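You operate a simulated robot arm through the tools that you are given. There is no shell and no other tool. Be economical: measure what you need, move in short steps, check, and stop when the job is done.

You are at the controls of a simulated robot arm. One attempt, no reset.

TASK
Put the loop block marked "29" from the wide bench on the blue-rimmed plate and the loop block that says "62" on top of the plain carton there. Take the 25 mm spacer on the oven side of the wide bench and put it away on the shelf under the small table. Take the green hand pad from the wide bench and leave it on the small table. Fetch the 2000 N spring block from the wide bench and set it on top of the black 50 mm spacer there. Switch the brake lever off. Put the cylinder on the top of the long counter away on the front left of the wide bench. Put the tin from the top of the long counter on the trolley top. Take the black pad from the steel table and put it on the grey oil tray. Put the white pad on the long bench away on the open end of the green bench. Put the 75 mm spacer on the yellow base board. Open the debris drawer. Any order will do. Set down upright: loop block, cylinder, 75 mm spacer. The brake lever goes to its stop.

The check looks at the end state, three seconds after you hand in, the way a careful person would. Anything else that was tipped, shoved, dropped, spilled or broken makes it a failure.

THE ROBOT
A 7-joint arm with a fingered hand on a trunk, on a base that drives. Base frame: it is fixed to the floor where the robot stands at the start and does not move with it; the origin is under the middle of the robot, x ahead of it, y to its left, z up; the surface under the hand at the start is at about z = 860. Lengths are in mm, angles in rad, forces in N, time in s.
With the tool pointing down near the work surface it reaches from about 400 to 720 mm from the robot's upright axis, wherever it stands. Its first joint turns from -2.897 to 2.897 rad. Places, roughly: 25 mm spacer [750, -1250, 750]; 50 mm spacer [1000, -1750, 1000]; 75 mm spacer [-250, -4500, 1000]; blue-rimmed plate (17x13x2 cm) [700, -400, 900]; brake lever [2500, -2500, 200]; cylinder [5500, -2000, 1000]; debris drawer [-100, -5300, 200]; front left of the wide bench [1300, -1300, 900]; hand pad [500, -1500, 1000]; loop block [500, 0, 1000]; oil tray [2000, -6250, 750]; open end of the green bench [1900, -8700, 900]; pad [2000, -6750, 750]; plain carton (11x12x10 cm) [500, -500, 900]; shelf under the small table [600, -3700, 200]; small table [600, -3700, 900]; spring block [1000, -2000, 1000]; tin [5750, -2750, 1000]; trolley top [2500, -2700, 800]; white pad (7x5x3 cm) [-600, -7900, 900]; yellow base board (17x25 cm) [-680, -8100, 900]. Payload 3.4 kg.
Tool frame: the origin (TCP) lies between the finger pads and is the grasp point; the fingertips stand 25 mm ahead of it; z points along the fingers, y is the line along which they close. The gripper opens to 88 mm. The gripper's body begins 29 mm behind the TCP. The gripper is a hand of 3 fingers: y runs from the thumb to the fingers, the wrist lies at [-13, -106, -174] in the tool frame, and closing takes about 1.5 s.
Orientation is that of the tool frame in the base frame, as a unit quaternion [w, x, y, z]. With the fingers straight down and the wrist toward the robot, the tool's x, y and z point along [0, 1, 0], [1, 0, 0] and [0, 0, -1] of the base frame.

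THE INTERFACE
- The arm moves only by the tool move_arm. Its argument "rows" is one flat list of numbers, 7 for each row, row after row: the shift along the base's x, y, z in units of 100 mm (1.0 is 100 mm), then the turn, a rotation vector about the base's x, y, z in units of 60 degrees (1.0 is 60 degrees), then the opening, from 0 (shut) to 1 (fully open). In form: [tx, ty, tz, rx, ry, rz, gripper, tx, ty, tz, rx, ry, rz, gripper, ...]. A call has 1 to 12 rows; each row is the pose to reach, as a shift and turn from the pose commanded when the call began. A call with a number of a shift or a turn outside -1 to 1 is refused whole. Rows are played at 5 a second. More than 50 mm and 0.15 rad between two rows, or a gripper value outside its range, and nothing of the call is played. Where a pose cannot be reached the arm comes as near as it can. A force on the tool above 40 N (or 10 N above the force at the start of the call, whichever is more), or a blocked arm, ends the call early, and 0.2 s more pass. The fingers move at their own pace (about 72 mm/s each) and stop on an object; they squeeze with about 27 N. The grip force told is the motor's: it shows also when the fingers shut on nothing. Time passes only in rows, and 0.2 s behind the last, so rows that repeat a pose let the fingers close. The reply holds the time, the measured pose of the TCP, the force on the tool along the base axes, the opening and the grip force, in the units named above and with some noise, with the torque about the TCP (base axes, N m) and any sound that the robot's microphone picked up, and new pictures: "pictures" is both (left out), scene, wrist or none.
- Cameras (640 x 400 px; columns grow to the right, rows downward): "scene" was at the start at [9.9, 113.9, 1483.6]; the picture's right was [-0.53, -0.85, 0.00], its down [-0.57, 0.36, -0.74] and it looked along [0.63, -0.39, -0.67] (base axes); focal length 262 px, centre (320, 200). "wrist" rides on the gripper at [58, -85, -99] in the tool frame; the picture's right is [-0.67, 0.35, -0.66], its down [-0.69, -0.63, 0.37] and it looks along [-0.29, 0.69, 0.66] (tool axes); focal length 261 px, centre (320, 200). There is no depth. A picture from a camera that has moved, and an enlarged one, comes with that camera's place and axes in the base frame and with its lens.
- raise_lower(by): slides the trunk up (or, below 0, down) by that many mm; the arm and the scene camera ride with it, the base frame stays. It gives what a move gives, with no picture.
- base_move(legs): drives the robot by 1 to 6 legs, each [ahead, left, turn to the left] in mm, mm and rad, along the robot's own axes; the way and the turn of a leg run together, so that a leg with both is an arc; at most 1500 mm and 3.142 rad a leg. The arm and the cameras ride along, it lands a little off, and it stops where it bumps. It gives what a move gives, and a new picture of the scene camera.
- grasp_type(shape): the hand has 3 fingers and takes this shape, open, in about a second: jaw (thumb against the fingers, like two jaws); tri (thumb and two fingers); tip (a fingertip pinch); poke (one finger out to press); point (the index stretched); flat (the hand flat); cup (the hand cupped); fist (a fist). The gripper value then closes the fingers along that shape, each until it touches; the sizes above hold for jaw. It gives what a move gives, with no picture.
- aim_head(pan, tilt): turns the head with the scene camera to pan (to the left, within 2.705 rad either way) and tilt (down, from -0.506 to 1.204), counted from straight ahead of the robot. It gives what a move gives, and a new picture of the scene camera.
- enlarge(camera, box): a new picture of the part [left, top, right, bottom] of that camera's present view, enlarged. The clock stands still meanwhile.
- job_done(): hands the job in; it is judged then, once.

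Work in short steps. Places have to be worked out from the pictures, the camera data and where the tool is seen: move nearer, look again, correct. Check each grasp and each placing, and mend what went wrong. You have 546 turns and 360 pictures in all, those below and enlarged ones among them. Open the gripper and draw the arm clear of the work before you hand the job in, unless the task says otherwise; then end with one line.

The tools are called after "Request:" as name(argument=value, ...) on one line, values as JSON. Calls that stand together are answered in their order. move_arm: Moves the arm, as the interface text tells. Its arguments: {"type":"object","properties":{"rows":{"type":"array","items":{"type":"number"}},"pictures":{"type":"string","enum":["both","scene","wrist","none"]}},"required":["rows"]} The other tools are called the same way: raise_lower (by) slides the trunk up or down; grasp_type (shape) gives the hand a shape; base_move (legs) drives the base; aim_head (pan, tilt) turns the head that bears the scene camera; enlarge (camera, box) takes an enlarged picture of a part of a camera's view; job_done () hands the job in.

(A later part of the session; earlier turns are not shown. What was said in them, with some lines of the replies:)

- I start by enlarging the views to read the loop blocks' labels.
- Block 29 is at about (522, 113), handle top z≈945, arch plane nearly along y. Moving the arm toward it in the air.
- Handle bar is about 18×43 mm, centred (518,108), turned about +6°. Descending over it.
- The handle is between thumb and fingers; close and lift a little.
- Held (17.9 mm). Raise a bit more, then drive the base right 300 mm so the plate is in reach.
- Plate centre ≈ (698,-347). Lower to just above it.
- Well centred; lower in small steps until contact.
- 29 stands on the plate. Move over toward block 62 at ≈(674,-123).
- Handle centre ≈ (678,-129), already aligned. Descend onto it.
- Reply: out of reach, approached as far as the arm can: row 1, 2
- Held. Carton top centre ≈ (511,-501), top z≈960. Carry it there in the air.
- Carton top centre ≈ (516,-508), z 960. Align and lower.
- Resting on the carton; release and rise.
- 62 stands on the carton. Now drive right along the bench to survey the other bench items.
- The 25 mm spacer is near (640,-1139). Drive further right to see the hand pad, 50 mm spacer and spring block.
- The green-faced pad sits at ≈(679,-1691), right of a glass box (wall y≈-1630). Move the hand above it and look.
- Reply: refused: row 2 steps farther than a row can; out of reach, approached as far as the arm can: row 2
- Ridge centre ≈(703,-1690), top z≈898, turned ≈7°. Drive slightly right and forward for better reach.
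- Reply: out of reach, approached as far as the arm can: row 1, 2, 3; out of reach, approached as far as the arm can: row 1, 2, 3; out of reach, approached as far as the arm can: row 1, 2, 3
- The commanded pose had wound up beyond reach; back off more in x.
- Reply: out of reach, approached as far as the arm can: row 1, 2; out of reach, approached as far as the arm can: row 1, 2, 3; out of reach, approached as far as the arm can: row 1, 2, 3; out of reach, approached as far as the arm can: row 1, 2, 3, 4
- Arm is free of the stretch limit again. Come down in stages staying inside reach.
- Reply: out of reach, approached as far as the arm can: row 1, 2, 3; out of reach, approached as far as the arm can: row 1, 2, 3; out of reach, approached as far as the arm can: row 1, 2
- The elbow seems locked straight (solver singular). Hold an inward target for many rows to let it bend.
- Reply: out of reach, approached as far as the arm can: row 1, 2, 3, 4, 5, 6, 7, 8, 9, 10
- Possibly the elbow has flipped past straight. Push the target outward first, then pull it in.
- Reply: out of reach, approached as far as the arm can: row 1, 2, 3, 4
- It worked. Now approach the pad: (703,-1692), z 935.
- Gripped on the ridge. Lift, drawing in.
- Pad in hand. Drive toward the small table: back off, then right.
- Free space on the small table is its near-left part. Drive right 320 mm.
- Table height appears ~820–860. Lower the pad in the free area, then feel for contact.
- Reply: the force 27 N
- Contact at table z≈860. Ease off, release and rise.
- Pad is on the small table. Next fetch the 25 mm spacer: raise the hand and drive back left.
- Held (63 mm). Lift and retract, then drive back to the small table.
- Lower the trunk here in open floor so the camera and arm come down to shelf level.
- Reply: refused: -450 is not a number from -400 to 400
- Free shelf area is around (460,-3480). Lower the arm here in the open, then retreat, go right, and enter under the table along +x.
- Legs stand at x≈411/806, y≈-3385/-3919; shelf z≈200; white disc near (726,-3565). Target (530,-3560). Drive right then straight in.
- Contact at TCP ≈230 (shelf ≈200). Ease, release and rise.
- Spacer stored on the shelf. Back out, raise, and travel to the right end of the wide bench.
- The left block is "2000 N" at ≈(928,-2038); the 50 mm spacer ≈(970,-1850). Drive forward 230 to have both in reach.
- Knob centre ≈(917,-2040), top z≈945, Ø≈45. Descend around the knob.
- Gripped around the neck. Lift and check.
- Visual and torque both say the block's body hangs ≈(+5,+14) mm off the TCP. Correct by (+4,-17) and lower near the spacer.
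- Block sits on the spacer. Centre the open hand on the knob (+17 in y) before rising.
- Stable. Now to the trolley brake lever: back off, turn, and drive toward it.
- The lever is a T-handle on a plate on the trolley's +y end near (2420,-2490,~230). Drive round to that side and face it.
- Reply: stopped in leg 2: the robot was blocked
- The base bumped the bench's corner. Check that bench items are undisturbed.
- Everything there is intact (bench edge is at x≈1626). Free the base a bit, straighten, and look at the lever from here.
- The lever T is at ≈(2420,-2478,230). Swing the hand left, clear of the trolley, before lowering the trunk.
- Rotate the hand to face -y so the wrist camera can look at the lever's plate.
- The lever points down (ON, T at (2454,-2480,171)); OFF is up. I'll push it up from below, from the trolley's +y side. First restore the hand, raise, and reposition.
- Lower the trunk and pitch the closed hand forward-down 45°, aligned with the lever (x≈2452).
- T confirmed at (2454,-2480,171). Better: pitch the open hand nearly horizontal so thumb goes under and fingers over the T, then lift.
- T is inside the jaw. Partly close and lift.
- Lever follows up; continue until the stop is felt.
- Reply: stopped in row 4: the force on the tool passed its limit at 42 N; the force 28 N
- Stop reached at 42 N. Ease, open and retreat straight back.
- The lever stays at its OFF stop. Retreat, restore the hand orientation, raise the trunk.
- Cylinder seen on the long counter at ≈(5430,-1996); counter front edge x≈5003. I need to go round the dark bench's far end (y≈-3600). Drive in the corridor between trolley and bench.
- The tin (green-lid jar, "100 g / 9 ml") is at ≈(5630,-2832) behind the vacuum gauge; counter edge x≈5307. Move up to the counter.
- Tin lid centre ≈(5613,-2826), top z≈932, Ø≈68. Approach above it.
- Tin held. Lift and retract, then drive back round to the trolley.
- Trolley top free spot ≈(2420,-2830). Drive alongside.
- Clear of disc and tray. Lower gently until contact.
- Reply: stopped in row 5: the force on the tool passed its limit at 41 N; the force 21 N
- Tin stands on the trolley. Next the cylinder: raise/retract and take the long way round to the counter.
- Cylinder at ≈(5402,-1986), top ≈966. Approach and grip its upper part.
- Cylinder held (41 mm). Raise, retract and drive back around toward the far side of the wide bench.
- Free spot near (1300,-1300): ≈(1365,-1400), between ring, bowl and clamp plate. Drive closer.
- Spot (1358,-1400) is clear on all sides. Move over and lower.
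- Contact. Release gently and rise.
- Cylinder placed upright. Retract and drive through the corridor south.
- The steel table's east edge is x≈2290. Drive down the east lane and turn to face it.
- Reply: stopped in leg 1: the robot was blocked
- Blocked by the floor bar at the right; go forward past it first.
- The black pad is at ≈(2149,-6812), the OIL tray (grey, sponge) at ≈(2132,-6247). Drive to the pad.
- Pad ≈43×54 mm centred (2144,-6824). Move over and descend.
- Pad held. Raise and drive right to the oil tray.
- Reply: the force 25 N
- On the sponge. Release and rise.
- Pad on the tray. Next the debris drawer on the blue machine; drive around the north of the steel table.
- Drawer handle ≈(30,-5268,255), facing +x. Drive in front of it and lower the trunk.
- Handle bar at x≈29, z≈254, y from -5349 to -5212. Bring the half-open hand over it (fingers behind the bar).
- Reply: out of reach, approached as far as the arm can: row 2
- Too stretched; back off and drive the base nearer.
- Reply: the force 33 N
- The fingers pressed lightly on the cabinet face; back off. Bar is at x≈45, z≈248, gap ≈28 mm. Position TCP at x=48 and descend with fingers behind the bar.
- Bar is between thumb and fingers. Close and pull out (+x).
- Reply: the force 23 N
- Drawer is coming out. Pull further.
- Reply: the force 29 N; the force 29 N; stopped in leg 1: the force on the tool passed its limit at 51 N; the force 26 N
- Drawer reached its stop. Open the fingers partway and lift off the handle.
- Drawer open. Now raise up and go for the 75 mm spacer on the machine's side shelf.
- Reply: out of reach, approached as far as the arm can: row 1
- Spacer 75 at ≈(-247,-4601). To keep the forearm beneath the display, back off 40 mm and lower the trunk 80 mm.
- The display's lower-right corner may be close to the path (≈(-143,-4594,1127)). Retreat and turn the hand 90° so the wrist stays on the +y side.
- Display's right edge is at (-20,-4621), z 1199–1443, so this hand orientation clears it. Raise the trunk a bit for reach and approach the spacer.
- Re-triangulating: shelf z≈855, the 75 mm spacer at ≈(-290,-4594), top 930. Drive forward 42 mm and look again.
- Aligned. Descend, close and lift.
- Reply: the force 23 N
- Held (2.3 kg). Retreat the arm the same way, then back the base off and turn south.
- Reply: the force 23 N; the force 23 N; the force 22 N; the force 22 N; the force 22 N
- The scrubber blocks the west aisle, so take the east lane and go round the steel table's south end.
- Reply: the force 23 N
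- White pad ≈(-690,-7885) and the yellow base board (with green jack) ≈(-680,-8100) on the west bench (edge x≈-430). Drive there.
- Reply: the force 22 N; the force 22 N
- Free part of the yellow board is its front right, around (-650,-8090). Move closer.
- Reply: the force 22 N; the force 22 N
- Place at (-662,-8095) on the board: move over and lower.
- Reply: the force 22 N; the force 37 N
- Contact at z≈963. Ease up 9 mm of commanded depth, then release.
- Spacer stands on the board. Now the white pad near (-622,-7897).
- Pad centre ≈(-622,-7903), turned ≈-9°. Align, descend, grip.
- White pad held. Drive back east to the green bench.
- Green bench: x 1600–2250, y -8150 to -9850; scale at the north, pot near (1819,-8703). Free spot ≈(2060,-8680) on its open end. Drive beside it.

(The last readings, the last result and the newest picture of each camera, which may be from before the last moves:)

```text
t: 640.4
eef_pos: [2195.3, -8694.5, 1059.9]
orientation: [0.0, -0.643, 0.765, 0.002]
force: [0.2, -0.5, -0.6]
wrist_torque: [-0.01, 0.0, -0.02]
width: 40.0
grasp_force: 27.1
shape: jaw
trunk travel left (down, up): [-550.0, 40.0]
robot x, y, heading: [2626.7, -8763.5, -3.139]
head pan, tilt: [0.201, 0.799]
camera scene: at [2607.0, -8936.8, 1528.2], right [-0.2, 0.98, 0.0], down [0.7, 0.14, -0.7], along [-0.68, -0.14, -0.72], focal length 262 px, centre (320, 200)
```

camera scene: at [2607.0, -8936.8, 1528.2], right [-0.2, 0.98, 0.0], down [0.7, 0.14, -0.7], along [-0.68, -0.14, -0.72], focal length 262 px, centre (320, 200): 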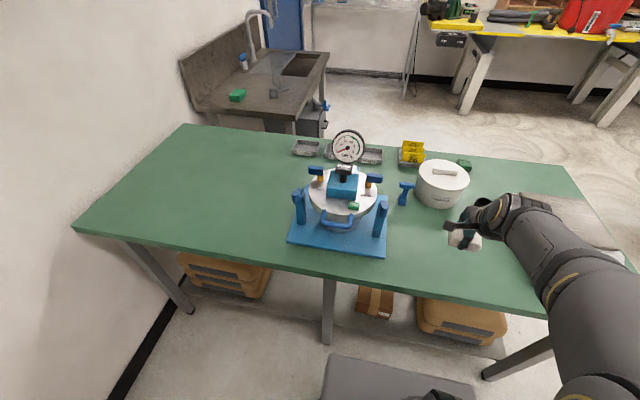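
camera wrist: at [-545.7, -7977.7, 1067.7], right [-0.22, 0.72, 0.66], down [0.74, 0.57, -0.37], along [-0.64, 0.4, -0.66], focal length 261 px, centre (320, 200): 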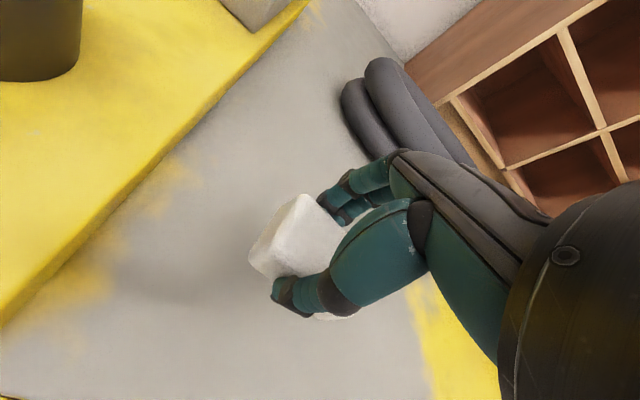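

Spot (2050,-8710) is free (apparatus edge y≈-8835, pot ≈(1855,-8649)). Move over and lower.

Request:
move_arm(rows=[-0.4, -0.04, -0.1, 0, 0, 0, 0, -0.8, -0.08, -0.3, 0, 0, 0, 0, -1, -0.1, -0.6, 0, 0, 0, 0], pictures="none")

Request:
move_arm(rows=[-0.3, -0.04, -0.2, 0, 0, 0, 0, -0.45, -0.06, -0.6, 0, 0, 0, 0, -0.45, -0.06, -0.75, 0, 0, 0, 0], pictures="wrist")

```text
t: 641.2
eef_pos: [2095.0, -8705.3, 999.0]
orientation: [-0.001, -0.644, 0.765, 0.003]
force: [0.5, -0.1, -1.4]
wrist_torque: [0.03, -0.01, 0.03]
width: 39.7
grasp_force: 27.4
shape: jaw
trunk travel left (down, up): [-550.0, 40.0]
robot x, y, heading: [2631.6, -8763.8, -3.141]
head pan, tilt: [0.201, 0.799]
```

```text
t: 642.0
eef_pos: [2050.0, -8711.0, 922.2]
orientation: [-0.001, -0.644, 0.765, 0.002]
force: [1.3, 0.5, -0.4]
wrist_torque: [0.0, -0.05, -0.05]
width: 39.7
grasp_force: 26.9
shape: jaw
trunk travel left (down, up): [-550.0, 40.0]
robot x, y, heading: [2626.6, -8758.9, -3.141]
head pan, tilt: [0.201, 0.799]
camera wrist: at [2125.4, -8782.7, 1019.8], right [-0.23, 0.72, 0.66], down [0.74, 0.57, -0.37], along [-0.64, 0.4, -0.66], focal length 261 px, centre (320, 200)
```

wrist: 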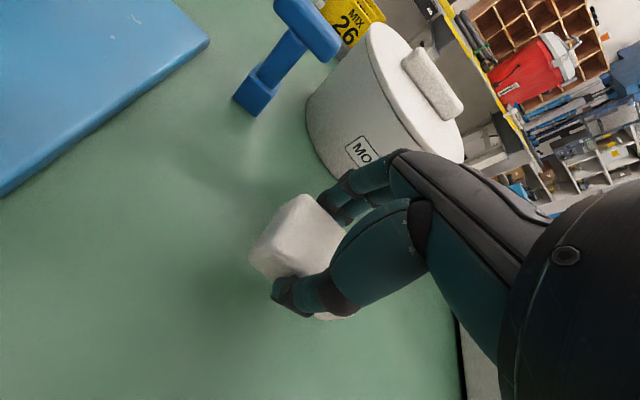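

Request:
move_arm(rows=[0, 0, -0.1, 0, 0, 0, 0, 0, 0, -0.2, 0, 0, 0, 0, 0, 0, -0.25, 0, 0, 0, 0, 0, 0, -0.29, 0, 0, 0, 0, 0, 0, -0.33, 0, 0, 0, 0], pictures="none")

```text
t: 643.2
eef_pos: [2049.5, -8709.8, 892.6]
orientation: [-0.001, -0.643, 0.766, 0.003]
force: [-1.0, -0.3, 4.2]
wrist_torque: [0.05, -0.01, -0.02]
width: 40.0
grasp_force: 27.1
shape: jaw
trunk travel left (down, up): [-550.0, 40.0]
robot x, y, heading: [2624.4, -8763.5, -3.137]
head pan, tilt: [0.201, 0.799]
```

Contact at 892. Release and rise.

Request:
move_arm(rows=[0, 0, 0.02, 0, 0, 0, 0, 0, 0, 0.02, 0, 0, 0, 1, 0, 0, 0.02, 0, 0, 0, 1, 0, 0, 0.02, 0, 0, 0, 1, 0, 0, 0.02, 0, 0, 0, 1, 0, 0, 0.3, 0, 0, 0, 1, 0, 0, 0.7, 0, 0, 0, 1, 0, 0, 1, 0, 0, 0, 1], pictures="none")

Request:
move_arm(rows=[0.3, 0, 0.2, 0, 0, 0, 1, 0.6, 0, 0.5, 0, 0, 0, 1, 1, 0, 0.8, 0, 0, 0, 1], pictures="scene")

```text
t: 645.0
eef_pos: [2051.1, -8712.1, 991.7]
orientation: [0.0, -0.644, 0.765, 0.001]
force: [-0.5, 0.0, 0.7]
wrist_torque: [-0.03, 0.03, 0.0]
width: 87.6
grasp_force: 0.1
shape: jaw
trunk travel left (down, up): [-550.0, 40.0]
robot x, y, heading: [2628.2, -8765.7, -3.141]
head pan, tilt: [0.201, 0.799]
```

```text
t: 645.8
eef_pos: [2152.4, -8710.1, 1072.2]
orientation: [-0.001, -0.644, 0.765, 0.003]
force: [-0.6, 0.5, -0.2]
wrist_torque: [0.0, 0.01, -0.04]
width: 87.5
grasp_force: 0.0
shape: jaw
trunk travel left (down, up): [-550.0, 40.0]
robot x, y, heading: [2626.5, -8765.0, -3.135]
head pan, tilt: [0.201, 0.799]
camera scene: at [2607.8, -8936.8, 1528.1], right [-0.2, 0.98, 0.0], down [0.7, 0.14, -0.7], along [-0.68, -0.14, -0.72], focal length 262 px, centre (320, 200)
```

scene: 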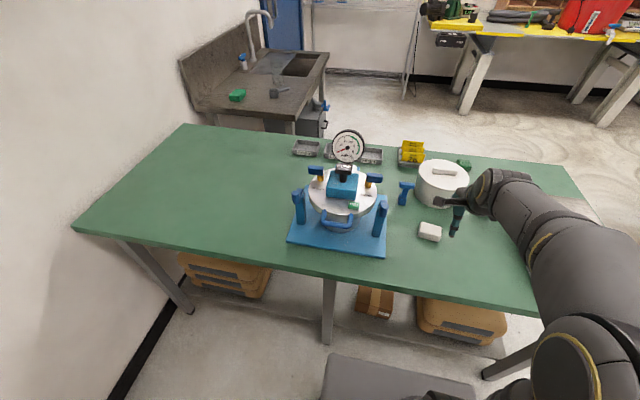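

All items are placed and the arm is clear of the work with the gripper open, so I hand in.

Request:
job_done()

```text
The job is handed in.
```

I carried out all the moves, opened the debris drawer to its stop, switched the brake lever off against its stop, and handed the job in. I read "front left of the wide bench" and "open end of the green bench" from your rough coordinates. On the way the base bumped the wide bench corner and the black floor bar beside the trolley; the bench items looked undisturbed afterwards, and I did not check the bar.
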